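You operate a simulated robot arm through the tools that you are given. There is no shell and no other tool. Be economical: measure what you need, move in short steps, check, and stop when the job is done.

You are at the controls of a simulated two-armed robot. One attempt, no reset.

## Task
Put some things from the top of the green desk mat away. At the end: the purple cloth from the top of the desk is in the green cabinet drawer; the green cloth from the top of the desk is in the green cabinet drawer; whatever was shut is shut again. Leave all else as you found it, and nothing knocked over (what rides in a drawer may roll over).
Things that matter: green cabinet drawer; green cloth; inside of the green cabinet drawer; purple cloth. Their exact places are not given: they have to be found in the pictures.

Only the result counts: the job must be done as asked and must still hold three seconds after the hand-in. Knocking over, shifting, dropping, spilling or breaking anything else fails it. Flat cloth is picked up by pressing the open fingertips on it (5 to 10 N) and closing them slowly along it; thin cloth reads only 2 to 8 mm in the jaws.

## Robot
Two 7-joint arms with two-finger parallel grippers on one trunk, on a base that drives. Base frame: it is fixed to the floor where the robot stands at the start and does not move with it; the origin is under the middle of the robot, x ahead of it, y to its left, z up. Units: m, degrees, N and s.
The left shoulder is at the start at [0.07, 0.163, 1.02], the right one opposite. With the tool pointing down near the work surface each hand reaches from about 0.38 to 0.88 m from the robot's upright axis, wherever it stands, measured 20 degrees to its own side. Places, roughly: green cabinet drawer [1, 0.1, 0.7]; green cloth [0.5, 1.75, 0.75]; inside of the green cabinet drawer [1, 0.1, 0.7]; purple cloth [0.5, 1.5, 0.75]. Payload 3.43 kg a hand.
The tool frame of a hand sits at the grasp point between the pads (the TCP): z along the fingers, y along the line on which they close. The tips reach 0.034 m beyond it. Largest opening 0.128 m; finger width 0.024, thickness 0.012; the body of the gripper, 0.048 by 0.13 m, starts 0.096 m behind the TCP.
Orientation is that of the tool frame in the base frame, as a unit quaternion [w, x, y, z]. With the fingers straight down and closing along the base's y, the tool's x points along the base's -x, its y along +y and its z along -z.

## Interface
- The arms move only by the tool drive_tool. It takes "left_steps", "right_steps" or both (then of equal length, played together; a hand with none holds still); each is a list of rows, each an object of numbers (a shift or turn left out is 0, a gripper value left out holds the last): "claw": the closure in counts, from 0 (fully open) to 255 (shut); "tx", "ty", "tz": the shift along the tool's x, y, z in units of 20 mm (1.0 is 20 mm); "wx", "wy", "wz": the turn, a rotation vector about the tool's x, y, z in units of 4 degrees (1.0 is 4 degrees). In form: [{"claw": .., "tx": .., "ty": .., "tz": .., "wx": .., "wy": .., "wz": ..}, ...]. A call has 1 to 20 rows; each row shifts and turns the commanded pose from where the row before left it, along the tool's axes as they then stand. A call with a number of a shift or a turn outside -1 to 1 is refused whole. A row lasts 0.2 s, in which the tool goes at most 0.05 m and 8.6 degrees; a call with a longer step from one row to the next is refused whole, and so is a gripper value outside its range. A pose out of reach is approached as far as the arm can. The call stops where the force on the tool passes 40 N (or 10 N more than at its start, if that is more) or the arm is blocked; 0.2 s more then pass. Each finger travels about 0.153 m/s and halts on what it meets, pressing with about 22 N; the grip force reading is that of the motor and also rises with nothing between the fingers. The clock runs only during rows and for 0.2 s after the last one: add rows that do not move to give the fingers time. The reply holds the time, the measured pose of the TCP, the force on the tool along the base axes, the opening and the grip force, in the units named above and with some noise, with the torque about the TCP (base axes, N m) and any sound that the robot's microphone picked up.
- Cameras (640 x 400 px; columns grow to the right, rows downward): "scene" is now at [0.1401, 0.0053, 1.2567]; the picture's right is [0.06, -1.00, 0.00], its down [-0.50, -0.03, -0.86] and it looks along [0.86, 0.06, -0.50] (base axes); focal length 251 px, centre (320, 200). "left" rides on the left gripper at [0.076, 0.011, -0.16] in its tool frame; the picture's right is [-0.15, 0.99, 0.00], its down [-0.88, -0.13, -0.46] and it looks along [-0.45, -0.07, 0.89] (tool axes); focal length 234 px, centre (320, 200). "right" rides on the right gripper at [0.076, -0.011, -0.16] in its tool frame; the picture's right is [0.15, 0.99, 0.00], its down [-0.88, 0.13, -0.46] and it looks along [-0.45, 0.07, 0.89] (tool axes); focal length 234 px, centre (320, 200).
- capture(camera): a new picture of that camera. No time passes.
- move_column(by): slides the trunk up (or, below 0, down) by that many m; the arms and the scene camera ride with it, the base frame stays. It gives what a move gives, with no picture.
- steer(legs): drives the robot by 1 to 6 legs, each [ahead, left, turn to the left] in m, m and degrees, along the robot's own axes; the way and the turn of a leg run together, so that a leg with both is an arc; at most 1.5 m and 180 degrees a leg. The arms and the cameras ride along, it lands a little off, and it stops where it bumps. It gives what a move gives.
- turn_head(pan, tilt): turns the head with the scene camera to pan (to the left, within 86 degrees either way) and tilt (down, from -29 to 69), counted from straight ahead of the robot. It gives what a move gives.
- probe_pixels(camera, pixels): there is no depth. For up to 12 entries [column, row, z] of the newest picture of that camera ("zoom" is the newest enlarged one), the place [x, y] in the base frame at which the ray of that pixel passes the height z, good to about 0.003 m. No time passes.
- zoom(camera, box): a new picture of the part [left, top, right, bottom] of that camera's present view, enlarged. No time passes.
- finish_job(): hands the job in; it is judged then, once.

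Work in short steps. Measure before you move; look again where a grasp or a placing could have gone wrong, and mend it. You have 110 turns and 100 pictures in all, those below and enlarged ones among them. Open the grippers and draw the arms clear of the work before you hand the job in, unless the task says otherwise; then end with one line.

The tools are called after ">>>" as name(argument=value, ...) on one line, values as JSON. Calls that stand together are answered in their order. drive_tool: Moves the arms, as the interface text tells. Its arguments: {"type":"object","properties":{"left_steps":{"type":"array"},"right_steps":{"type":"array"}},"required":[]} The other tools are called the same way: move_column (by) slides the trunk up or down; steer (legs) drives the base; turn_head (pan, tilt) turns the head that bears the scene camera; capture (camera) takes a picture; probe_pixels (camera, pixels) gives the place at which the rays of pixels pass given heights; zoom (camera, box) takes an enlarged picture of a part of a camera's view; finish_job () hands the job in.

At the start:

```text
time: 0.0
left_eef_pos: [0.6994, 0.175, 0.9472]
left_ee_rot: [-0.001, 0.0, 1.0, 0.0]
left_force: [-0.4, 0.6, -0.8]
left_moment: [-0.01, -0.03, 0.0]
left_finger_gap: 0.1281
left_grip_force: 0.0
right_eef_pos: [0.6727, -0.2734, 0.9834]
right_ee_rot: [0.0, 0.001, 1.0, 0.0]
right_force: [-0.5, -0.5, -0.6]
right_moment: [0.03, 0.04, 0.0]
right_finger_gap: 0.1279
right_grip_force: 0.0
trunk travel left (down, up): [-0.5, 0.44]
robot x, y, heading: [0.0016, 0.0021, 0.2]
head pan, tilt: [3.7, 30.1]
```

scene: 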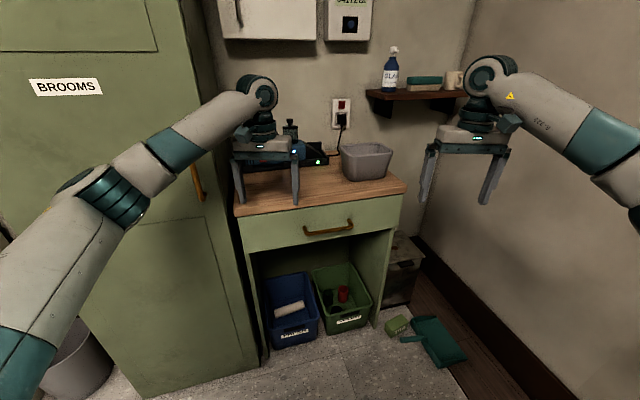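
right: 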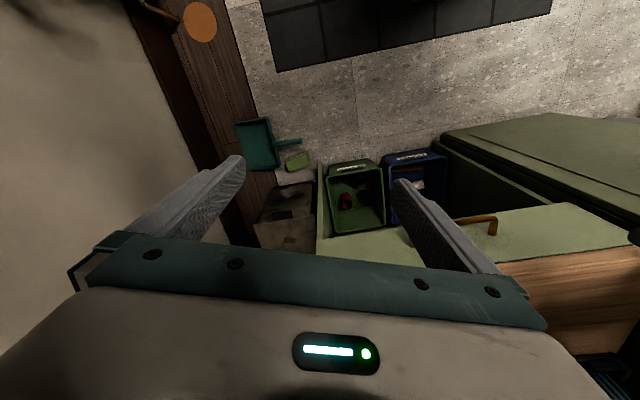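
left: 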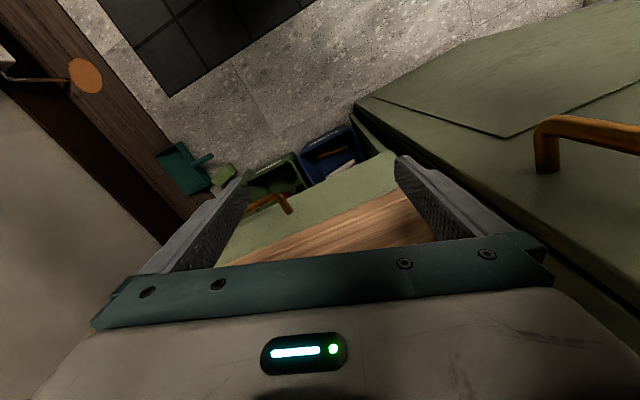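

The scene picture shows the green cabinet with its drawer handle at about (329,228). The desk with the cloths is off to the left, so I turn the head to look there.

>>> probe_pixels(camera="scene", pixels=[[306, 234, 0.7], [352, 224, 0.7], [236, 216, 0.783], [405, 192, 0.783], [329, 228, 0.7], [245, 250, 0.65], [233, 181, 0.783]])

>>> turn_head(pan=75, tilt=30)

>>> capture(camera="scene")

```text
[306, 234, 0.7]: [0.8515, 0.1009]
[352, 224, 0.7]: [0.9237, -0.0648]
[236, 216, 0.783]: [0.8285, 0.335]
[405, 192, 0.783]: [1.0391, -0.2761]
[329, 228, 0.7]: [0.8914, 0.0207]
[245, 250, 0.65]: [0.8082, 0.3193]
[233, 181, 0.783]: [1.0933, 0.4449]
```

```text
time: 1.4
left_eef_pos: [0.701, 0.1744, 0.9485]
left_ee_rot: [0.0, -0.001, 1.0, 0.0]
left_force: [-0.3, 0.0, -0.7]
left_moment: [-0.02, 0.0, 0.01]
left_finger_gap: 0.1282
left_grip_force: 0.0
right_eef_pos: [0.6736, -0.2713, 0.9834]
right_ee_rot: [0.0, 0.0, 1.0, 0.0]
right_force: [-0.1, -0.5, 0.2]
right_moment: [0.0, 0.02, 0.02]
right_finger_gap: 0.1282
right_grip_force: 0.0
trunk travel left (down, up): [-0.5, 0.44]
robot x, y, heading: [0.003, 0.003, -0.0]
head pan, tilt: [75.0, 30.0]
```

```text
96 pictures are left
```

scene: 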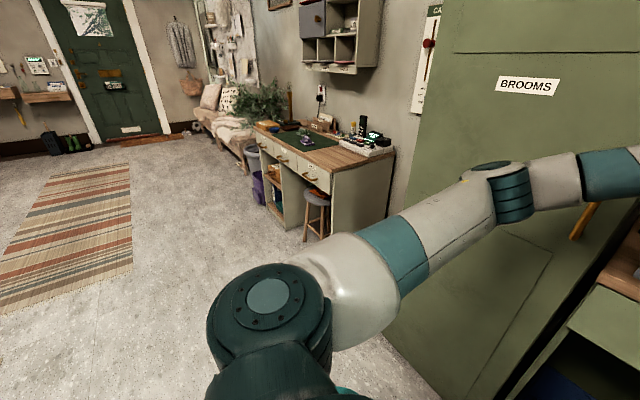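

The desk is at (255-395,120-240), about 2 m to the left, beyond the broom cabinet. I zoom in on it and locate its edges.

>>> zoom(camera="scene", box=[235, 90, 405, 196])

>>> probe_pixels(camera="scene", pixels=[[336, 171, 0.783], [395, 150, 0.783], [255, 125, 0.783], [303, 139, 0.783], [306, 145, 0.783], [305, 242, 0], [385, 345, 0], [260, 200, 0]])

```text
3.76 times, centred on (320, 143) of scene
```

zoom: 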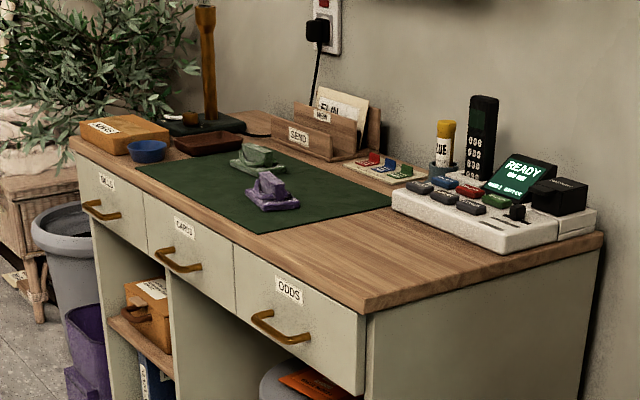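

```text
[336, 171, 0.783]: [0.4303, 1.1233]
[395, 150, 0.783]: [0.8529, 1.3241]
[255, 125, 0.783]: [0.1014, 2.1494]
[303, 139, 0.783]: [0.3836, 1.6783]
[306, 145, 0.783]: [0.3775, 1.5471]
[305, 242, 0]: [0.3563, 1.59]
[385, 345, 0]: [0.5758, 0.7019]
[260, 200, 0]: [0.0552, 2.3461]
```

The cloths lie on the mat about 0.1 m in from the desk's front edge, and both desk and cabinet are turned about 18°. I'll open the drawer first, so I draw the left hand back to be clear of the broom cabinet and then turn the base to face the drawer squarely.

>>> drive_tool(left_steps=[{"tx": 1, "claw": 255}, {"tx": 1}, {"tx": 1}, {"tx": 1}, {"tx": 1}, {"tx": 1}, {"tx": 1}, {"tx": 1}, {"tx": 1}, {"tx": 1}], right_steps=[{"tx": 1}, {"tx": 1}, {"tx": 1}, {"tx": 1}, {"tx": 1}, {"tx": 1}, {"tx": 1}, {"tx": 1}, {"tx": 0}, {"tx": 0}])

>>> turn_head(pan=0, tilt=35)

>>> capture(camera="scene")

```text
time: 3.6
left_eef_pos: [0.499, 0.1752, 0.9492]
left_ee_rot: [-0.001, 0.0, 1.0, -0.001]
left_force: [0.4, -0.5, 0.3]
left_moment: [0.0, -0.02, -0.01]
left_finger_gap: 0.0001
left_grip_force: 21.9
right_eef_pos: [0.5117, -0.2735, 0.9835]
right_ee_rot: [0.0, 0.001, 1.0, 0.0]
right_force: [0.6, -1.1, 0.2]
right_moment: [0.0, -0.03, -0.01]
right_finger_gap: 0.1278
right_grip_force: 0.1
trunk travel left (down, up): [-0.5, 0.44]
robot x, y, heading: [-0.002, 0.0048, -0.1]
head pan, tilt: [75.0, 30.0]
```

```text
time: 5.1
left_eef_pos: [0.5003, 0.1749, 0.9493]
left_ee_rot: [-0.002, 0.0, 1.0, 0.0]
left_force: [-0.1, 0.1, -0.1]
left_moment: [-0.01, -0.01, 0.03]
left_finger_gap: 0.0002
left_grip_force: 21.9
right_eef_pos: [0.5128, -0.2729, 0.9836]
right_ee_rot: [0.0, 0.0, 1.0, 0.0]
right_force: [0.3, 0.7, -0.7]
right_moment: [0.02, -0.04, 0.0]
right_finger_gap: 0.128
right_grip_force: 0.0
trunk travel left (down, up): [-0.5, 0.44]
robot x, y, heading: [-0.0015, -0.0025, 0.1]
head pan, tilt: [0.0, 35.0]
```

```text
94 pictures are left
```

scene: 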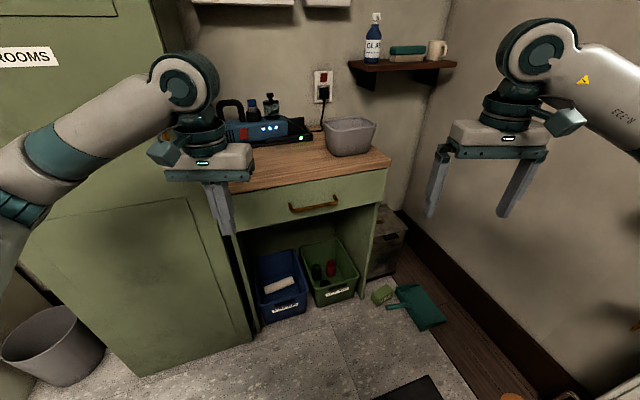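

Both hands are drawn back and the way ahead is clear. I turn the base 18° left to square up with the drawer and take a new picture.

>>> steer(legs=[[0, 0, 18]])

>>> capture(camera="scene")

>>> zoom(camera="scene", box=[300, 120, 540, 270])

```text
time: 6.5
left_eef_pos: [0.4244, 0.3187, 0.9494]
left_ee_rot: [-0.001, -0.152, 0.988, -0.001]
left_force: [0.8, 0.3, -0.3]
left_moment: [0.03, 0.03, 0.01]
left_finger_gap: 0.0001
left_grip_force: 21.9
right_eef_pos: [0.5713, -0.1065, 0.9825]
right_ee_rot: [-0.001, -0.152, 0.988, 0.0]
right_force: [-0.8, 0.1, -0.2]
right_moment: [-0.03, -0.02, 0.02]
right_finger_gap: 0.1279
right_grip_force: 0.1
trunk travel left (down, up): [-0.5, 0.44]
robot x, y, heading: [-0.0002, 0.0025, 17.7]
head pan, tilt: [0.0, 35.0]
```

```text
93 pictures are left
```

scene: 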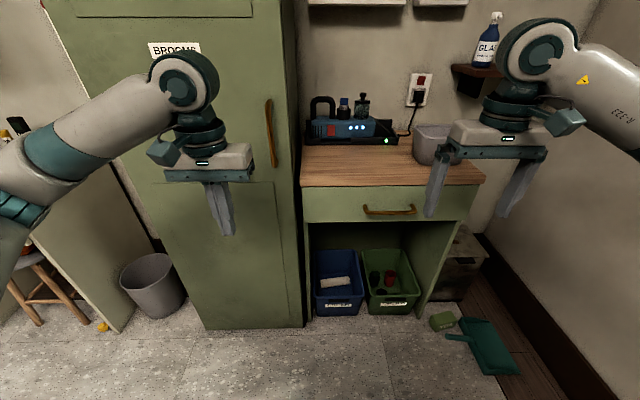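

```text
2.67 times, centred on (420, 195) of scene
```

zoom: 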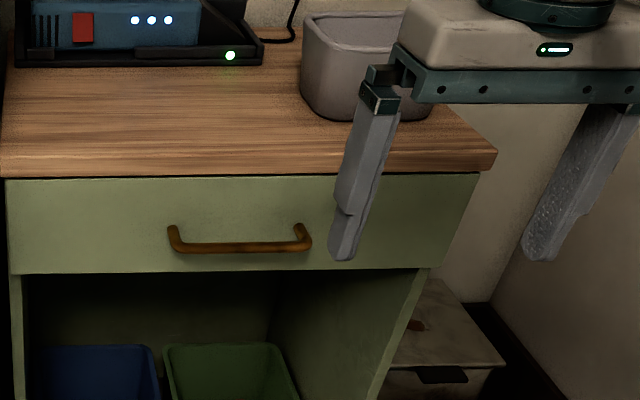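

Now the cabinet is nearly square to the view, with the handle bar at zoom (240,248). I measure the counter edge, the drawer front and the handle at several heights.

>>> probe_pixels(camera="zoom", pixels=[[5, 172, 0.783], [490, 165, 0.783], [240, 172, 0.783], [240, 248, 0.72], [240, 248, 0.7], [240, 248, 0.68], [240, 175, 0.75], [240, 271, 0.65], [240, 271, 0.62], [175, 228, 0.7], [298, 226, 0.7], [5, 178, 0.75]])

```text
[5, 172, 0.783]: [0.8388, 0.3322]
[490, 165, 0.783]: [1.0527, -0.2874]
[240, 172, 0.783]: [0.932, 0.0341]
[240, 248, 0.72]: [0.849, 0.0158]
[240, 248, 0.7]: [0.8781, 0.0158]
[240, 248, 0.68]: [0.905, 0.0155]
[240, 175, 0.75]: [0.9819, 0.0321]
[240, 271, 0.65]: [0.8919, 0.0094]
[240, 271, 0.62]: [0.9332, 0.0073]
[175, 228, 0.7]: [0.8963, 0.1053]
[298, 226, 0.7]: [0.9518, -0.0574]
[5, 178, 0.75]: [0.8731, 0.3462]
```

The counter edge runs at about 19°, with the handle centre near (0.88, 0.016) if z≈0.70. I tip the right hand forward so the fingers will point at the drawer.

>>> drive_tool(right_steps=[{"tx": -1}, {"tx": -1}, {"tx": -1}, {"tx": -1}, {"wy": -1}, {"wy": -1}, {"wy": -1}, {"wy": -1}, {"wy": -1}, {"wy": -1}, {"wy": -1}, {"wy": -1}, {"wy": -1}, {"wy": -1}, {"wy": -1}, {"wy": -1}, {"wy": -1}, {"wy": -1}, {"wy": -1}, {"wy": -1}])

>>> drive_tool(right_steps=[{"wy": -1}, {"wy": -1}, {"wy": -1}, {"wy": -1}, {"wy": -1}, {"wy": -1}, {"wy": -0.5}, {"tx": 1}, {"tx": 1}, {"tx": 1}, {"tx": 1}, {"tx": 1}])

>>> capture(camera="scene")

>>> capture(camera="right")

```text
time: 10.7
left_eef_pos: [0.4234, 0.3188, 0.948]
left_ee_rot: [-0.001, -0.152, 0.988, 0.0]
left_force: [-0.1, -0.2, -0.2]
left_moment: [-0.01, 0.02, 0.04]
left_finger_gap: 0.0001
left_grip_force: 21.9
right_eef_pos: [0.6463, -0.0825, 0.9825]
right_ee_rot: [0.524, -0.128, 0.838, 0.08]
right_force: [0.3, -0.5, -0.2]
right_moment: [0.01, -0.01, 0.02]
right_finger_gap: 0.1283
right_grip_force: 0.0
trunk travel left (down, up): [-0.5, 0.44]
robot x, y, heading: [-0.0007, 0.0005, 17.3]
head pan, tilt: [0.0, 35.0]
```

```text
time: 13.3
left_eef_pos: [0.4243, 0.3185, 0.949]
left_ee_rot: [-0.001, -0.152, 0.988, 0.0]
left_force: [0.0, 0.1, -0.1]
left_moment: [-0.03, 0.0, -0.01]
left_finger_gap: 0.0
left_grip_force: 22.4
right_eef_pos: [0.6651, -0.0795, 0.9834]
right_ee_rot: [0.621, -0.118, 0.769, 0.096]
right_force: [-0.1, 1.0, -0.4]
right_moment: [0.0, 0.0, 0.0]
right_finger_gap: 0.1278
right_grip_force: 0.1
right hand out of reach, approached as far as the arm can: row 2, 3, 4, 5, 6, 8, 9, 10, 11, 12
trunk travel left (down, up): [-0.5, 0.44]
robot x, y, heading: [-0.0032, -0.0006, 17.6]
head pan, tilt: [0.0, 35.0]
```

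```text
91 pictures are left
```

scene: 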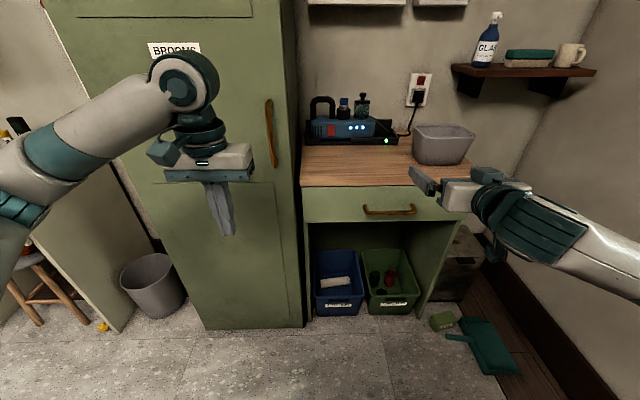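

```text
90 pictures are left
```

right: 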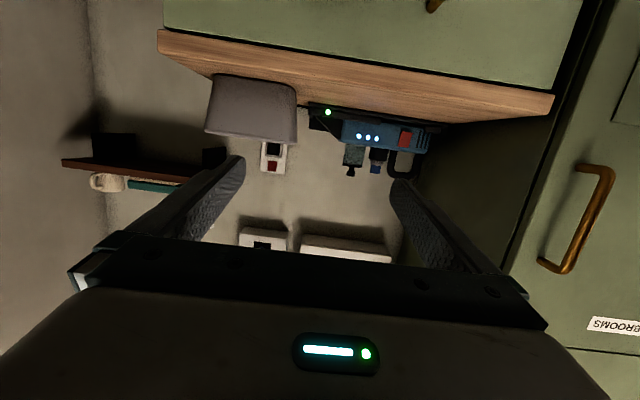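

The right hand stopped short at about 78° of pitch because the arm is folded. Lowering the trunk puts the shoulder near handle height, which makes a level hand easier, and the space below both hands is free.

>>> move_column(by=-0.25)

>>> drive_tool(right_steps=[{"wz": 1}, {"wz": 1}, {"wz": 1}, {"wz": 1}, {"wz": 1}, {"wz": 1}])

```text
time: 15.9
left_eef_pos: [0.423, 0.3176, 0.6979]
left_ee_rot: [-0.001, -0.152, 0.988, 0.001]
left_force: [-0.5, -0.3, -0.3]
left_moment: [0.02, 0.01, 0.01]
left_finger_gap: 0.0
left_grip_force: 22.1
right_eef_pos: [0.6656, -0.0804, 0.7346]
right_ee_rot: [0.621, -0.118, 0.769, 0.096]
right_force: [-0.3, -0.1, 0.3]
right_moment: [0.01, 0.02, 0.03]
right_finger_gap: 0.1279
right_grip_force: 0.1
trunk travel left (down, up): [-0.25, 0.69]
robot x, y, heading: [0.0005, 0.0007, 17.3]
head pan, tilt: [0.0, 35.0]
```

```text
time: 17.3
left_eef_pos: [0.4245, 0.3177, 0.6983]
left_ee_rot: [-0.001, -0.152, 0.988, 0.001]
left_force: [-0.6, -0.2, 0.0]
left_moment: [-0.02, 0.0, 0.01]
left_finger_gap: 0.0001
left_grip_force: 22.7
right_eef_pos: [0.6658, -0.0807, 0.7339]
right_ee_rot: [0.587, 0.045, 0.777, 0.223]
right_force: [0.3, -0.2, -0.2]
right_moment: [0.0, 0.0, -0.03]
right_finger_gap: 0.1278
right_grip_force: 0.0
trunk travel left (down, up): [-0.25, 0.69]
robot x, y, heading: [-0.0012, -0.0018, 17.7]
head pan, tilt: [0.0, 35.0]
```

The roll works, 24° so far. I go on to 90° so that the fingers close vertically.

>>> drive_tool(right_steps=[{"wz": 1}, {"wz": 1}, {"wz": 1}, {"wz": 1}, {"wz": 1}, {"wz": 1}, {"wz": 1}, {"wz": 1}, {"wz": 1}, {"wz": 1}, {"wz": 1}, {"wz": 1}, {"wz": 1}, {"wz": 1}, {"wz": 1}, {"wz": 1}, {"wz": 0.5}])

>>> capture(camera="right")

>>> capture(camera="scene")

```text
time: 20.9
left_eef_pos: [0.424, 0.3184, 0.6984]
left_ee_rot: [-0.001, -0.152, 0.988, -0.001]
left_force: [-0.5, -0.4, -0.4]
left_moment: [0.0, -0.02, -0.02]
left_finger_gap: 0.0
left_grip_force: 21.6
right_eef_pos: [0.6659, -0.0792, 0.7329]
right_ee_rot: [0.371, 0.461, 0.627, 0.507]
right_force: [0.4, 1.0, 0.0]
right_moment: [0.02, 0.03, 0.0]
right_finger_gap: 0.1281
right_grip_force: 0.0
trunk travel left (down, up): [-0.25, 0.69]
robot x, y, heading: [-0.0014, -0.0027, 17.6]
head pan, tilt: [0.0, 35.0]
```

```text
89 pictures are left
```

right: 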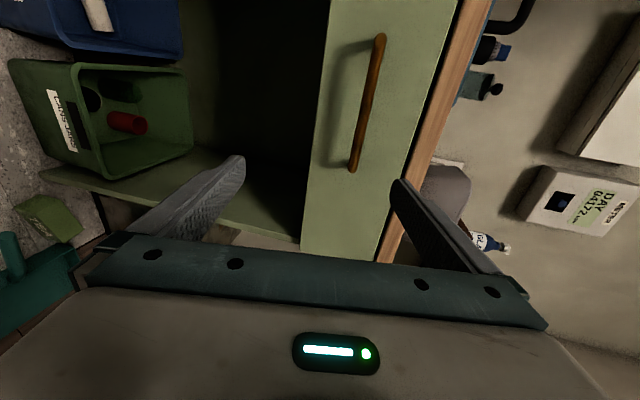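

```text
88 pictures are left
```

scene: 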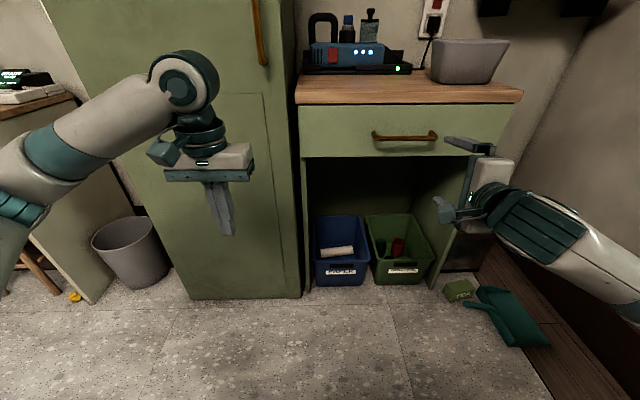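

The hand now closes vertically, pitched 12° down. This lower scene view also gives me a second ray for the handle at (405,138) and the counter edge, so I measure their true height.

>>> probe_pixels(camera="scene", pixels=[[405, 138, 0.72], [405, 138, 0.7], [405, 138, 0.68], [378, 137, 0.7], [432, 138, 0.7], [297, 102, 0.783], [297, 102, 0.75], [521, 98, 0.783], [521, 98, 0.75], [302, 157, 0.63], [302, 157, 0.65]])

>>> probe_pixels(camera="right", pixels=[[378, 40, 0.7], [352, 168, 0.7], [366, 100, 0.7], [366, 100, 0.72], [366, 100, 0.68]])

```text
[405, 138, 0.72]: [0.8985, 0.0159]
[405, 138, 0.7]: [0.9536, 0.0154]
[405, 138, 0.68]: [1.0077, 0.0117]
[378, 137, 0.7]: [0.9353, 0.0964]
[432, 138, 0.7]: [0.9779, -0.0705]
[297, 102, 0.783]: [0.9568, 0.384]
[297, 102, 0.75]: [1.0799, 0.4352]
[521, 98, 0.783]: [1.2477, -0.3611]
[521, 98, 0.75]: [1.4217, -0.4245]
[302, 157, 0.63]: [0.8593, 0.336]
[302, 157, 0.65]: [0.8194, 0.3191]
```

```text
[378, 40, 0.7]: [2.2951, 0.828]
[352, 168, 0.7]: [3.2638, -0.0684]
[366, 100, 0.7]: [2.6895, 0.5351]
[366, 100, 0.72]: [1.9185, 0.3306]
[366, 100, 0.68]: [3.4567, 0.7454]
```

Triangulating the two views puts the handle bar at about (0.80, 0.016, 0.755) and the counter lip at about z 0.835. I level the hand, half close it and line it up with the bar, stopping short of it for a check.

>>> drive_tool(right_steps=[{"claw": 115, "tx": 1}, {"tx": 1}, {"tx": 0.35, "ty": 1}, {"wy": 0.4, "wx": -1}, {"wx": -1}, {"wx": -1}, {"tz": 1}, {"tz": 1}, {"tz": 1}, {"tz": 1}])

>>> capture(camera="right")

>>> zoom(camera="scene", box=[300, 60, 540, 210])

```text
time: 23.1
left_eef_pos: [0.4246, 0.3181, 0.6994]
left_ee_rot: [-0.001, -0.151, 0.988, 0.0]
left_force: [-0.1, 0.1, 0.2]
left_moment: [0.01, 0.03, 0.04]
left_finger_gap: 0.0
left_grip_force: 21.6
right_eef_pos: [0.7076, -0.0392, 0.7552]
right_ee_rot: [0.372, 0.452, 0.625, 0.517]
right_force: [0.0, -0.1, 0.2]
right_moment: [0.01, 0.0, 0.0]
right_finger_gap: 0.0704
right_grip_force: 0.0
right hand out of reach, approached as far as the arm can: row 2, 5, 6, 7, 8, 9, 10
trunk travel left (down, up): [-0.25, 0.69]
robot x, y, heading: [0.0016, 0.0006, 17.2]
head pan, tilt: [0.0, 35.0]
```

```text
87 pictures are left
```

right: 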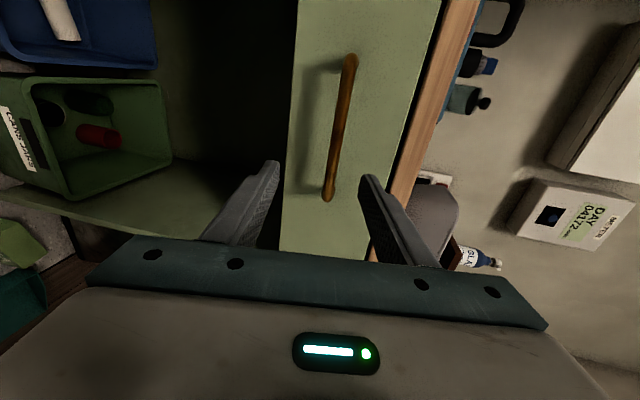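

```text
2.67 times, centred on (420, 135) of scene
```

zoom: 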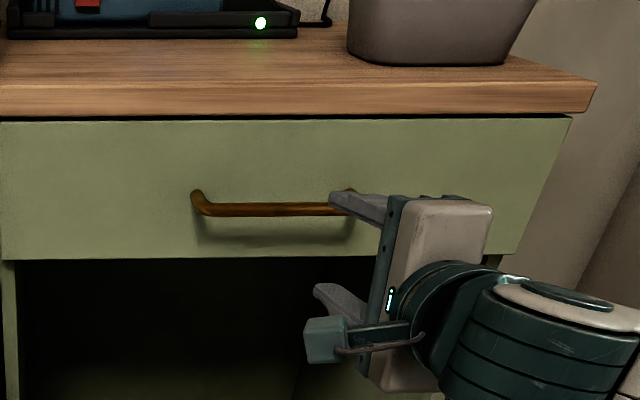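

Leveling is at a joint limit, but a slight downward pitch is fine. The jaw still has to go about 23 mm left and 100 mm ahead, so I first do the left shift and part of the way forward.

>>> drive_tool(right_steps=[{"tx": 0.6}, {"tx": 0.6}, {"tz": 1, "ty": 0.2}, {"tz": 1, "ty": 0.2}])

```text
time: 24.1
left_eef_pos: [0.425, 0.3179, 0.6991]
left_ee_rot: [-0.001, -0.152, 0.988, -0.001]
left_force: [-0.5, -0.5, 0.7]
left_moment: [-0.04, 0.0, -0.04]
left_finger_gap: 0.0
left_grip_force: 21.4
right_eef_pos: [0.7463, -0.0136, 0.7582]
right_ee_rot: [0.372, 0.454, 0.623, 0.517]
right_force: [0.1, -0.1, 0.1]
right_moment: [-0.01, -0.01, -0.01]
right_finger_gap: 0.0701
right_grip_force: 0.1
right hand out of reach, approached as far as the arm can: row 2, 3
trunk travel left (down, up): [-0.25, 0.69]
robot x, y, heading: [-0.0017, 0.0008, 17.5]
head pan, tilt: [0.0, 35.0]
```

It gets there slowly. I continue 12 mm left and 35 mm ahead and look again before closing in.

>>> drive_tool(right_steps=[{"tz": 1, "ty": 0.2}, {"tx": 0.6}, {"tz": 0.8, "ty": 0.15}])

>>> capture(camera="right")

>>> zoom(camera="scene", box=[300, 60, 540, 210])

```text
time: 24.9
left_eef_pos: [0.4235, 0.3173, 0.6978]
left_ee_rot: [-0.001, -0.153, 0.988, 0.0]
left_force: [-0.6, 0.1, -0.7]
left_moment: [0.02, -0.03, 0.02]
left_finger_gap: 0.0001
left_grip_force: 21.8
right_eef_pos: [0.777, 0.0079, 0.7573]
right_ee_rot: [0.372, 0.453, 0.624, 0.517]
right_force: [-1.0, 0.0, -0.1]
right_moment: [0.02, 0.03, 0.02]
right_finger_gap: 0.0705
right_grip_force: 0.1
trunk travel left (down, up): [-0.25, 0.69]
robot x, y, heading: [0.0019, 0.0017, 17.3]
head pan, tilt: [0.0, 35.0]
```

```text
85 pictures are left
```

right: 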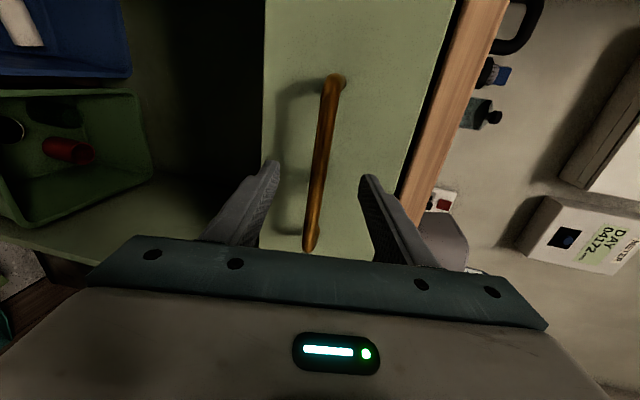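

```text
2.67 times, centred on (420, 135) of scene
```

zoom: 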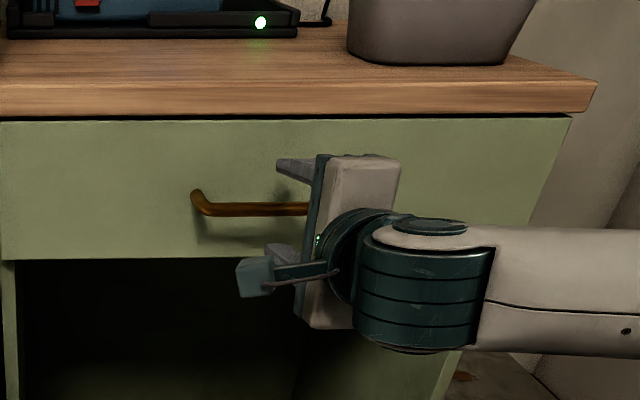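

The bar lies between the fingers at rows 85–245, about 15–20 mm beyond the grasp point. I go 14 mm ahead and close on it.

>>> drive_tool(right_steps=[{"tz": 0.7, "ty": 0.1, "tx": 0.3}, {"claw": 255}, {"claw": 255}, {"claw": 255}])

>>> capture(camera="right")

```text
time: 25.9
left_eef_pos: [0.4235, 0.3166, 0.698]
left_ee_rot: [-0.001, -0.152, 0.988, 0.0]
left_force: [-0.1, -0.6, -0.5]
left_moment: [0.0, 0.02, -0.03]
left_finger_gap: 0.0
left_grip_force: 21.7
right_eef_pos: [0.7879, 0.0186, 0.7538]
right_ee_rot: [0.37, 0.453, 0.627, 0.515]
right_force: [-17.3, -3.2, -19.6]
right_moment: [-0.66, 0.31, 0.39]
right_finger_gap: 0.0137
right_grip_force: 45.1
trunk travel left (down, up): [-0.25, 0.69]
robot x, y, heading: [0.0002, 0.0027, 17.5]
head pan, tilt: [0.0, 35.0]
```

```text
83 pictures are left
```

right: 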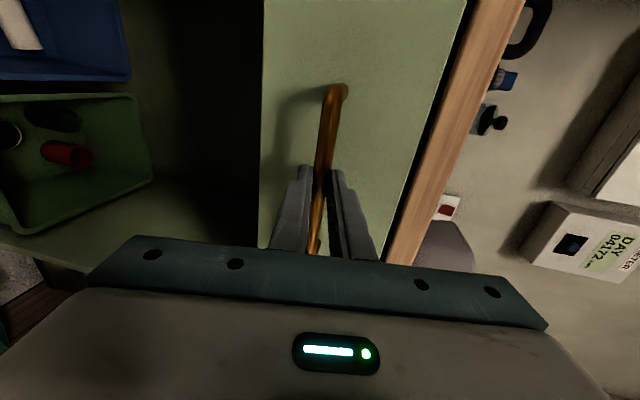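

The bar is gripped (gap 13.7 mm). The arm would run out of room folding back, so I pull the drawer by driving the base backward along the drawer's axis.

>>> drive_tool(right_steps=[{"tz": -0.3}, {"tz": -0.5, "ty": -0.1}, {"tz": -0.5, "ty": -0.1}])

>>> steer(legs=[[-0.1, -0.003, 0]])

>>> capture(camera="scene")

```text
time: 26.7
left_eef_pos: [0.4259, 0.3177, 0.6971]
left_ee_rot: [-0.003, -0.152, 0.988, 0.0]
left_force: [-0.8, -0.5, -0.3]
left_moment: [-0.01, 0.0, 0.03]
left_finger_gap: 0.0001
left_grip_force: 22.4
right_eef_pos: [0.7644, 0.012, 0.7547]
right_ee_rot: [0.371, 0.454, 0.626, 0.514]
right_force: [-0.1, 0.2, -30.7]
right_moment: [-0.67, 0.44, 1.0]
right_finger_gap: 0.0138
right_grip_force: 45.4
trunk travel left (down, up): [-0.25, 0.69]
robot x, y, heading: [0.0033, -0.0014, 17.5]
head pan, tilt: [0.0, 35.0]
```

```text
time: 27.8
left_eef_pos: [0.3292, 0.2849, 0.6974]
left_ee_rot: [-0.004, -0.153, 0.988, 0.0]
left_force: [0.6, 0.3, 0.0]
left_moment: [0.02, 0.03, -0.01]
left_finger_gap: 0.0
left_grip_force: 22.5
right_eef_pos: [0.667, -0.0233, 0.7538]
right_ee_rot: [0.371, 0.454, 0.626, 0.515]
right_force: [1.5, -3.8, -29.2]
right_moment: [-0.93, 0.34, -0.37]
right_finger_gap: 0.0138
right_grip_force: 45.5
trunk travel left (down, up): [-0.25, 0.69]
robot x, y, heading: [-0.0989, -0.0286, 17.8]
head pan, tilt: [0.0, 35.0]
```

```text
82 pictures are left
```

scene: 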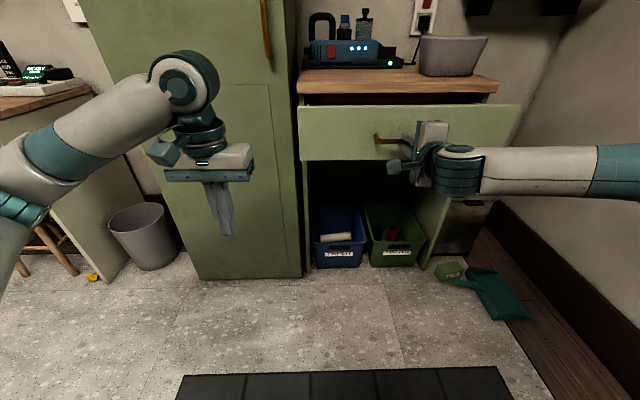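

The drawer is coming out freely, about 0.12 m so far. I ease the vertical load and drive back another 0.12 m.

>>> drive_tool(right_steps=[{"ty": -0.12}])

>>> steer(legs=[[-0.12, -0.003, 0]])

>>> capture(camera="scene")

```text
time: 28.2
left_eef_pos: [0.3265, 0.2837, 0.6986]
left_ee_rot: [-0.001, -0.153, 0.988, 0.0]
left_force: [0.2, -0.8, -0.3]
left_moment: [-0.03, 0.0, -0.01]
left_finger_gap: 0.0
left_grip_force: 21.7
right_eef_pos: [0.6658, -0.0236, 0.7538]
right_ee_rot: [0.373, 0.454, 0.625, 0.514]
right_force: [0.9, -4.8, -4.0]
right_moment: [-0.54, 0.06, 0.65]
right_finger_gap: 0.0137
right_grip_force: 45.3
trunk travel left (down, up): [-0.25, 0.69]
robot x, y, heading: [-0.0942, -0.0271, 17.6]
head pan, tilt: [0.0, 35.0]
```

```text
time: 29.5
left_eef_pos: [0.2124, 0.2445, 0.6984]
left_ee_rot: [-0.002, -0.151, 0.989, -0.001]
left_force: [-0.6, 0.3, 0.1]
left_moment: [0.0, 0.0, 0.0]
left_finger_gap: 0.0
left_grip_force: 22.3
right_eef_pos: [0.5506, -0.0633, 0.7548]
right_ee_rot: [0.372, 0.454, 0.625, 0.514]
right_force: [-0.5, 0.9, -3.7]
right_moment: [-0.51, -0.06, 0.33]
right_finger_gap: 0.0134
right_grip_force: 44.7
trunk travel left (down, up): [-0.25, 0.69]
robot x, y, heading: [-0.2106, -0.0697, 17.4]
head pan, tilt: [0.0, 35.0]
```

```text
81 pictures are left
```

scene: 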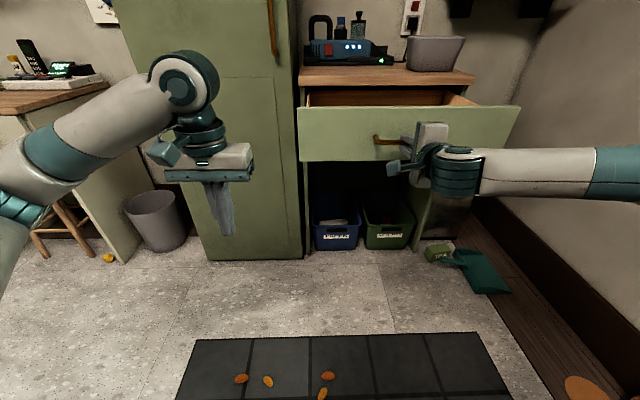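

The drawer is open about 0.25 m. I open the jaw, back the base straight off, and check where the small orange things on the dark floor mat lie.

>>> probe_pixels(camera="scene", pixels=[[240, 379, 0.0], [268, 381, 0.0], [328, 376, 0.0], [322, 394, 0.0], [190, 340, 0], [475, 333, 0], [107, 257, 0], [150, 245, 0], [208, 260, 0], [302, 258, 0]])

>>> drive_tool(right_steps=[{"claw": 100}, {"claw": 100}, {"claw": 100}])

>>> zoom(camera="scene", box=[160, 300, 400, 400])

```text
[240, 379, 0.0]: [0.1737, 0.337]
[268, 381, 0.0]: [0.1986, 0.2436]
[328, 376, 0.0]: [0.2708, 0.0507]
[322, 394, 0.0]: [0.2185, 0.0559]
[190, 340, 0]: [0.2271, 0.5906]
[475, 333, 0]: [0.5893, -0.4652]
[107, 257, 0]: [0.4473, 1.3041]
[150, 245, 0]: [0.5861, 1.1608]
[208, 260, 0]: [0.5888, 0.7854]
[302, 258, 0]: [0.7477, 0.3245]
```

```text
time: 30.3
left_eef_pos: [0.2126, 0.2444, 0.6983]
left_ee_rot: [-0.001, -0.151, 0.989, 0.0]
left_force: [-0.2, 0.2, 0.5]
left_moment: [0.01, -0.02, -0.01]
left_finger_gap: 0.0
left_grip_force: 21.7
right_eef_pos: [0.5491, -0.0627, 0.7542]
right_ee_rot: [0.372, 0.455, 0.625, 0.514]
right_force: [0.3, 0.5, 0.1]
right_moment: [0.01, 0.0, -0.03]
right_finger_gap: 0.0778
right_grip_force: 0.1
trunk travel left (down, up): [-0.25, 0.69]
robot x, y, heading: [-0.2115, -0.0719, 17.3]
head pan, tilt: [0.0, 35.0]
```

```text
2.67 times, centred on (280, 350) of scene
```

zoom: 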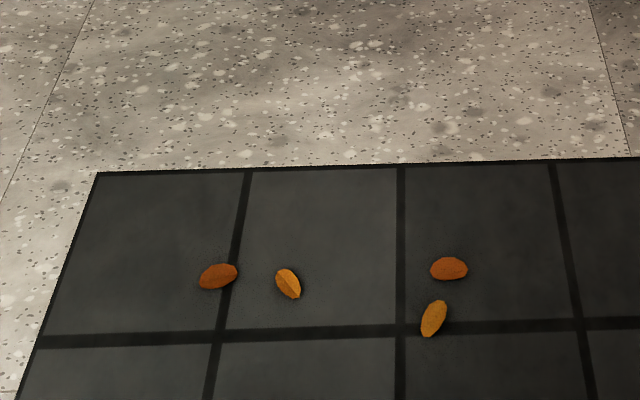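

Those are just leaves on the mat. I back off 0.15 m, raise the trunk again and bring the right hand back to pointing down.

>>> steer(legs=[[-0.15, 0, 0]])

>>> move_column(by=0.25)

>>> drive_tool(right_steps=[{"wz": -1, "claw": 255}, {"wz": -1}, {"wz": -1}, {"wz": -1}, {"wz": -1}, {"wz": -1}, {"wz": -1}, {"wz": -1}, {"wz": -1}, {"wz": -1}, {"wz": -1}, {"wz": -1}, {"wz": -1}, {"wz": -1}, {"wz": -1}, {"wz": -1}, {"wz": -1}, {"wz": -1}, {"wz": -1}, {"wz": -1}])

>>> drive_tool(right_steps=[{"wz": -1}, {"wz": -1}, {"wy": 1, "wz": -0.5}, {"wy": 1}, {"wy": 1}, {"wy": 1}, {"wy": 1}, {"wy": 1}, {"wy": 1}, {"wy": 1}, {"wy": 1}, {"wy": 1}, {"wy": 1}, {"wy": 1}, {"wy": 1}, {"wy": 1}, {"wy": 1}, {"wy": 1}, {"wy": 1}, {"wy": 1}])

>>> turn_head(pan=70, tilt=35)

>>> capture(camera="scene")

```text
time: 31.7
left_eef_pos: [0.0655, 0.198, 0.6996]
left_ee_rot: [-0.001, -0.15, 0.989, 0.0]
left_force: [-0.3, -0.3, -0.3]
left_moment: [0.0, 0.01, -0.01]
left_finger_gap: 0.0
left_grip_force: 21.6
right_eef_pos: [0.4032, -0.1105, 0.7552]
right_ee_rot: [0.373, 0.455, 0.625, 0.513]
right_force: [0.0, 0.2, 0.6]
right_moment: [0.0, 0.01, -0.01]
right_finger_gap: 0.0779
right_grip_force: 0.0
trunk travel left (down, up): [-0.25, 0.69]
robot x, y, heading: [-0.3579, -0.1175, 17.3]
head pan, tilt: [0.0, 35.0]
```

```text
time: 34.2
left_eef_pos: [0.0664, 0.1974, 0.9487]
left_ee_rot: [-0.001, -0.151, 0.989, 0.0]
left_force: [-1.3, 0.4, 0.2]
left_moment: [-0.03, 0.0, 0.01]
left_finger_gap: 0.0
left_grip_force: 21.5
right_eef_pos: [0.4034, -0.1104, 1.0039]
right_ee_rot: [0.373, 0.455, 0.625, 0.514]
right_force: [0.1, 0.4, -0.8]
right_moment: [-0.01, -0.02, -0.01]
right_finger_gap: 0.078
right_grip_force: 0.1
trunk travel left (down, up): [-0.5, 0.44]
robot x, y, heading: [-0.3538, -0.117, 17.3]
head pan, tilt: [0.0, 35.0]
```

```text
time: 38.4
left_eef_pos: [0.0664, 0.1987, 0.9494]
left_ee_rot: [0.0, -0.15, 0.989, 0.0]
left_force: [0.3, 0.7, 0.2]
left_moment: [-0.02, 0.02, 0.02]
left_finger_gap: 0.0
left_grip_force: 22.1
right_eef_pos: [0.4054, -0.1103, 1.0043]
right_ee_rot: [0.615, -0.054, 0.771, 0.154]
right_force: [0.1, 0.6, 0.7]
right_moment: [-0.04, 0.06, 0.0]
right_finger_gap: 0.0001
right_grip_force: 21.6
trunk travel left (down, up): [-0.5, 0.44]
robot x, y, heading: [-0.3587, -0.1155, 17.1]
head pan, tilt: [0.0, 35.0]
```

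```text
time: 42.6
left_eef_pos: [0.0673, 0.1971, 0.9491]
left_ee_rot: [0.0, -0.151, 0.989, 0.0]
left_force: [0.2, 0.2, 0.4]
left_moment: [-0.06, 0.01, -0.01]
left_finger_gap: 0.0
left_grip_force: 21.2
right_eef_pos: [0.4041, -0.1095, 1.0041]
right_ee_rot: [0.057, -0.157, 0.986, 0.011]
right_force: [0.3, -0.6, 0.1]
right_moment: [-0.01, 0.02, -0.01]
right_finger_gap: 0.0
right_grip_force: 21.7
trunk travel left (down, up): [-0.5, 0.44]
robot x, y, heading: [-0.3561, -0.1243, 17.4]
head pan, tilt: [0.0, 35.0]
```

```text
time: 44.0
left_eef_pos: [0.0681, 0.1979, 0.948]
left_ee_rot: [-0.001, -0.151, 0.988, 0.0]
left_force: [-0.1, -0.5, 0.3]
left_moment: [0.03, -0.01, 0.01]
left_finger_gap: 0.0
left_grip_force: 21.8
right_eef_pos: [0.4038, -0.1107, 1.0037]
right_ee_rot: [0.058, -0.157, 0.986, 0.01]
right_force: [-0.1, -0.1, 0.0]
right_moment: [-0.03, 0.02, -0.01]
right_finger_gap: 0.0
right_grip_force: 21.5
trunk travel left (down, up): [-0.5, 0.44]
robot x, y, heading: [-0.3591, -0.1205, 17.4]
head pan, tilt: [70.0, 35.0]
```

```text
79 pictures are left
```

scene: 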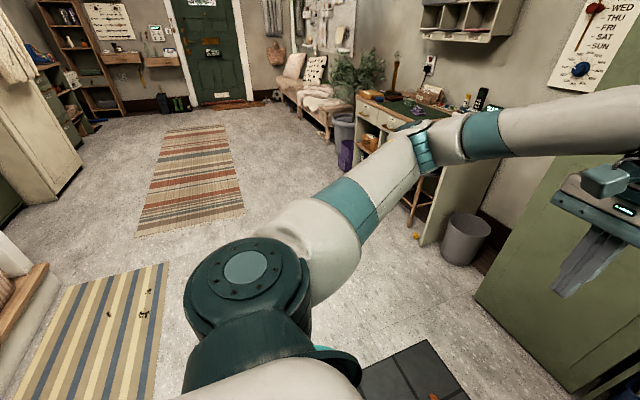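

The floor to the left is clear. I drive 1.4 m left and then 0.3 m ahead toward the desk front, and straighten the right hand.

>>> steer(legs=[[0, 1.4, 0.6], [0.3, 0, 0]])

>>> drive_tool(right_steps=[{"wy": 1}, {"wy": 0.65}])

>>> turn_head(pan=0, tilt=40)

>>> capture(camera="scene")

```text
time: 52.6
left_eef_pos: [-0.0802, 1.6178, 0.9491]
left_ee_rot: [-0.001, -0.16, 0.987, -0.001]
left_force: [0.0, -0.8, -0.6]
left_moment: [-0.01, 0.03, 0.0]
left_finger_gap: 0.0001
left_grip_force: 22.4
right_eef_pos: [0.2618, 1.3152, 1.0041]
right_ee_rot: [0.058, -0.165, 0.985, 0.011]
right_force: [-0.8, -0.4, -0.6]
right_moment: [0.01, 0.01, 0.02]
right_finger_gap: 0.0
right_grip_force: 21.8
trunk travel left (down, up): [-0.5, 0.44]
robot x, y, heading: [-0.5004, 1.2989, 18.1]
head pan, tilt: [70.0, 35.0]
```

```text
time: 53.2
left_eef_pos: [-0.0816, 1.6166, 0.9486]
left_ee_rot: [-0.001, -0.159, 0.987, -0.001]
left_force: [0.1, -1.0, -0.1]
left_moment: [0.01, -0.01, -0.01]
left_finger_gap: 0.0
left_grip_force: 22.1
right_eef_pos: [0.2601, 1.315, 1.0029]
right_ee_rot: [0.001, -0.165, 0.986, 0.001]
right_force: [0.2, 0.0, 0.1]
right_moment: [0.01, 0.02, 0.03]
right_finger_gap: 0.0
right_grip_force: 21.6
trunk travel left (down, up): [-0.5, 0.44]
robot x, y, heading: [-0.4976, 1.2967, 18.5]
head pan, tilt: [70.0, 35.0]
```

```text
time: 54.6
left_eef_pos: [-0.0817, 1.6169, 0.9482]
left_ee_rot: [-0.001, -0.16, 0.987, 0.0]
left_force: [-0.1, 0.2, 0.3]
left_moment: [0.01, -0.02, 0.01]
left_finger_gap: 0.0001
left_grip_force: 22.1
right_eef_pos: [0.261, 1.3141, 1.0032]
right_ee_rot: [0.002, -0.165, 0.986, 0.001]
right_force: [-0.5, -0.8, -0.4]
right_moment: [0.02, -0.01, -0.02]
right_finger_gap: 0.0
right_grip_force: 22.1
trunk travel left (down, up): [-0.5, 0.44]
robot x, y, heading: [-0.5007, 1.2926, 18.2]
head pan, tilt: [0.0, 40.0]
```

```text
78 pictures are left
```

scene: 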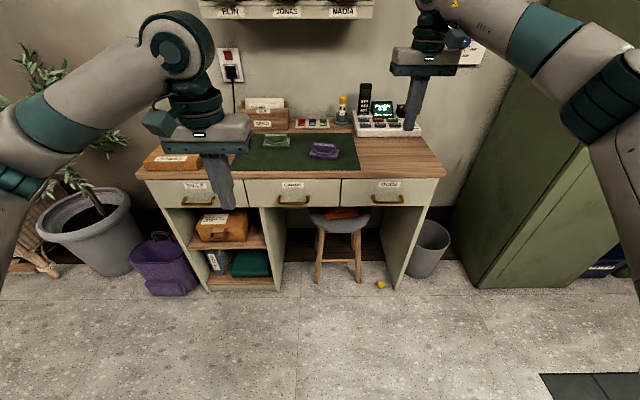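

The robot faces the desk squarely, with the green cloth at (277,140) and the purple one at (323,150). I zoom in on them and take positions.

>>> zoom(camera="scene", box=[220, 95, 380, 195])

>>> probe_pixels(camera="scene", pixels=[[277, 140, 0.75], [323, 150, 0.75], [277, 140, 0.783], [323, 150, 0.783], [245, 179, 0.783], [340, 179, 0.783], [445, 175, 0.783], [358, 171, 0.783]])

```text
4.00 times, centred on (300, 145) of scene
```

zoom: 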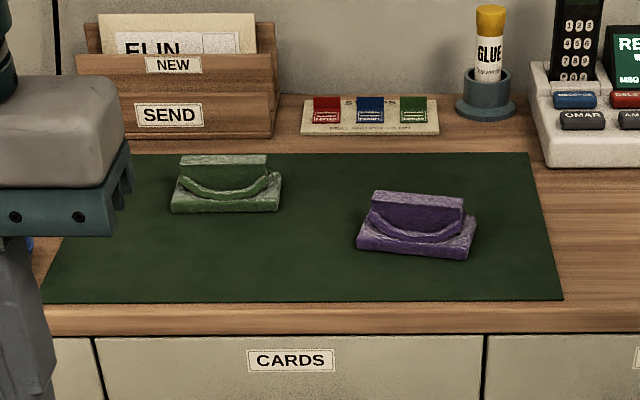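

```text
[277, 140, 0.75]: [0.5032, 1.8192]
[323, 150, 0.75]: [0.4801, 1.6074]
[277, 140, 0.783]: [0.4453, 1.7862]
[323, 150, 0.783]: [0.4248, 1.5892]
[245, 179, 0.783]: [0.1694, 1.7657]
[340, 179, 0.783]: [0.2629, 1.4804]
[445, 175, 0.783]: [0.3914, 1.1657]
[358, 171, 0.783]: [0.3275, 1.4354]
```

Green sits at about (0.49,1.81) and purple at about (0.46,1.60), each a folded cloth with a raised back ridge. I draw the right hand back a little so it stays clear of the phone stand, then drive 0.32 m ahead and 0.09 m left.

>>> drive_tool(right_steps=[{"tx": 1}, {"tx": 1}, {"tx": 1}, {"tx": 1}, {"tx": 1}, {"tx": 1}])

>>> steer(legs=[[0.15, 0.09, 0], [0.17, 0, 0]])

>>> turn_head(pan=0, tilt=45)

>>> capture(camera="scene")

```text
time: 56.0
left_eef_pos: [-0.0816, 1.6171, 0.9484]
left_ee_rot: [0.0, -0.158, 0.987, 0.0]
left_force: [0.0, -0.5, 0.6]
left_moment: [0.01, 0.02, 0.03]
left_finger_gap: 0.0
left_grip_force: 21.6
right_eef_pos: [0.1484, 1.2757, 1.0017]
right_ee_rot: [0.002, -0.165, 0.986, 0.001]
right_force: [-0.2, 0.3, -0.7]
right_moment: [0.01, -0.01, -0.04]
right_finger_gap: 0.0
right_grip_force: 21.6
trunk travel left (down, up): [-0.5, 0.44]
robot x, y, heading: [-0.4998, 1.2961, 18.3]
head pan, tilt: [0.0, 40.0]
```

```text
time: 58.6
left_eef_pos: [0.193, 1.8079, 0.9487]
left_ee_rot: [-0.001, -0.162, 0.987, 0.0]
left_force: [0.2, 0.0, -0.5]
left_moment: [-0.02, 0.01, 0.01]
left_finger_gap: 0.0
left_grip_force: 21.8
right_eef_pos: [0.4242, 1.4678, 1.0001]
right_ee_rot: [0.0, -0.168, 0.986, 0.001]
right_force: [-0.1, 0.5, -1.2]
right_moment: [0.01, 0.03, -0.03]
right_finger_gap: 0.0001
right_grip_force: 22.0
trunk travel left (down, up): [-0.5, 0.44]
robot x, y, heading: [-0.2224, 1.4783, 18.7]
head pan, tilt: [0.0, 40.0]
```

```text
time: 59.2
left_eef_pos: [0.1938, 1.8073, 0.9498]
left_ee_rot: [-0.001, -0.162, 0.987, 0.001]
left_force: [0.7, -0.9, 0.8]
left_moment: [0.0, 0.0, 0.0]
left_finger_gap: 0.0
left_grip_force: 21.8
right_eef_pos: [0.4239, 1.4675, 1.001]
right_ee_rot: [0.001, -0.169, 0.986, 0.0]
right_force: [0.8, -0.3, 0.3]
right_moment: [0.03, -0.01, -0.02]
right_finger_gap: 0.0
right_grip_force: 22.2
trunk travel left (down, up): [-0.5, 0.44]
robot x, y, heading: [-0.2238, 1.4825, 18.7]
head pan, tilt: [0.0, 45.0]
```

```text
76 pictures are left
```

scene: 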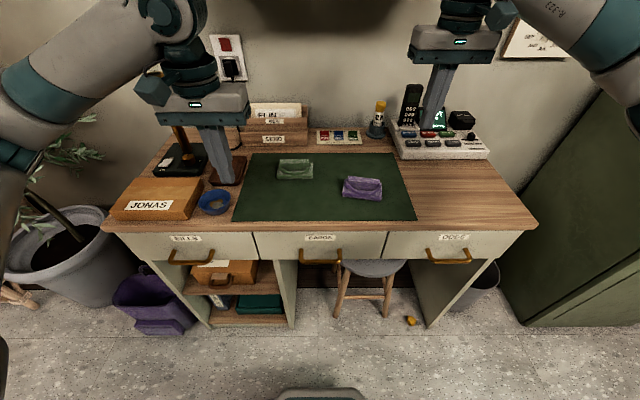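

Both cloths are now well within reach. I zoom for detail and measure their positions on the mat.

>>> zoom(camera="scene", box=[240, 130, 416, 240])

>>> probe_pixels(camera="scene", pixels=[[295, 168, 0.76], [362, 188, 0.76], [295, 168, 0.78], [362, 188, 0.78], [540, 228, 0.783], [540, 228, 0.75], [102, 231, 0.75], [320, 230, 0.75], [320, 230, 0.783]])

```text
3.64 times, centred on (328, 185) of scene
```

zoom: 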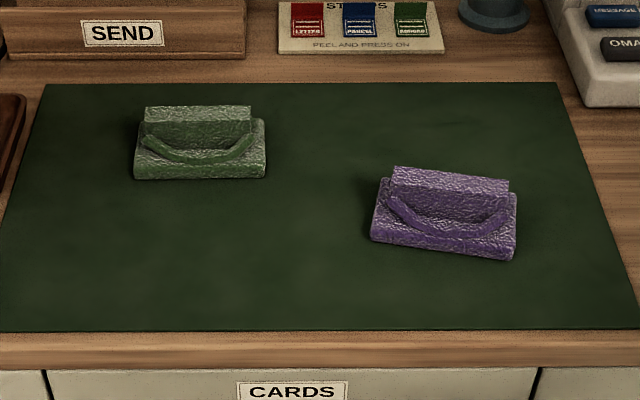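

```text
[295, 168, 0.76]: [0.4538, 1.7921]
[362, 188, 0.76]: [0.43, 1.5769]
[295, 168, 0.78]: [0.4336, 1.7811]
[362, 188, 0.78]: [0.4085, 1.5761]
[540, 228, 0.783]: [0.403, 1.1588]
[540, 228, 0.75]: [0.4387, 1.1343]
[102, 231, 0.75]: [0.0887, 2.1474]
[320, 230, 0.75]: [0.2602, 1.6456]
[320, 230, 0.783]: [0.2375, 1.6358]
```

The mat is at z≈0.765 by triangulation. I bring the right hand open over the purple cloth at about (0.425,1.575) and look with its wrist camera.

>>> drive_tool(right_steps=[{"ty": 1, "claw": 0}, {"ty": 1}, {"ty": 1}, {"ty": 1}, {"ty": 1}, {"tx": -0.9}, {"tx": -0.9}, {"tz": 1}, {"tz": 1}, {"tz": 1}])

>>> capture(camera="right")

```text
time: 61.4
left_eef_pos: [0.1931, 1.8068, 0.9483]
left_ee_rot: [-0.001, -0.162, 0.987, 0.001]
left_force: [0.3, -0.7, -0.7]
left_moment: [-0.01, -0.04, 0.01]
left_finger_gap: 0.0002
left_grip_force: 21.9
right_eef_pos: [0.4257, 1.5742, 0.9397]
right_ee_rot: [0.001, -0.169, 0.986, 0.0]
right_force: [-1.0, -0.9, -0.5]
right_moment: [-0.02, -0.02, 0.03]
right_finger_gap: 0.1279
right_grip_force: 0.0
trunk travel left (down, up): [-0.5, 0.44]
robot x, y, heading: [-0.2251, 1.4834, 18.5]
head pan, tilt: [0.0, 45.0]
```

```text
74 pictures are left
```

right: 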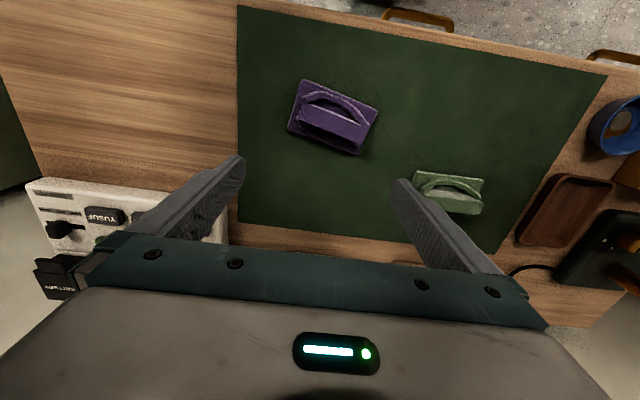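

The purple cloth shows at (333,117) in the wrist view, turned some 15° from the desk. I measure it in this camera at a few heights and zoom in.

>>> probe_pixels(camera="right", pixels=[[333, 117, 0.765], [333, 117, 0.785], [302, 80, 0.77], [377, 96, 0.77], [288, 130, 0.77], [360, 153, 0.77], [415, 172, 0.77], [483, 178, 0.77], [475, 213, 0.77], [238, 8, 0.765]])

>>> zoom(camera="right", box=[270, 65, 400, 165])

>>> probe_pixels(camera="scene", pixels=[[414, 220, 0.765], [414, 220, 0.783], [231, 221, 0.765]])

```text
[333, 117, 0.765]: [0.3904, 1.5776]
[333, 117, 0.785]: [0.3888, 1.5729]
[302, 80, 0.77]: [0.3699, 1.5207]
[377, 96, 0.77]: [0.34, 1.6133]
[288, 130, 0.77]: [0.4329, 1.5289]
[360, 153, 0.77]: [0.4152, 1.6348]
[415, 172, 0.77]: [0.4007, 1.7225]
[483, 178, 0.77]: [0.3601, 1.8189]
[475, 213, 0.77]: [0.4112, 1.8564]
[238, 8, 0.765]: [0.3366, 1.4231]
```

```text
4.00 times, centred on (335, 115) of right
```

zoom: 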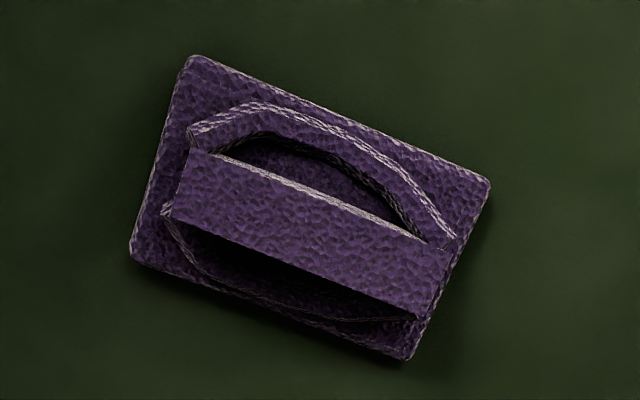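

```text
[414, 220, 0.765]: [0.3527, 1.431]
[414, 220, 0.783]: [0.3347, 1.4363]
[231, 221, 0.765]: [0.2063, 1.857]
```

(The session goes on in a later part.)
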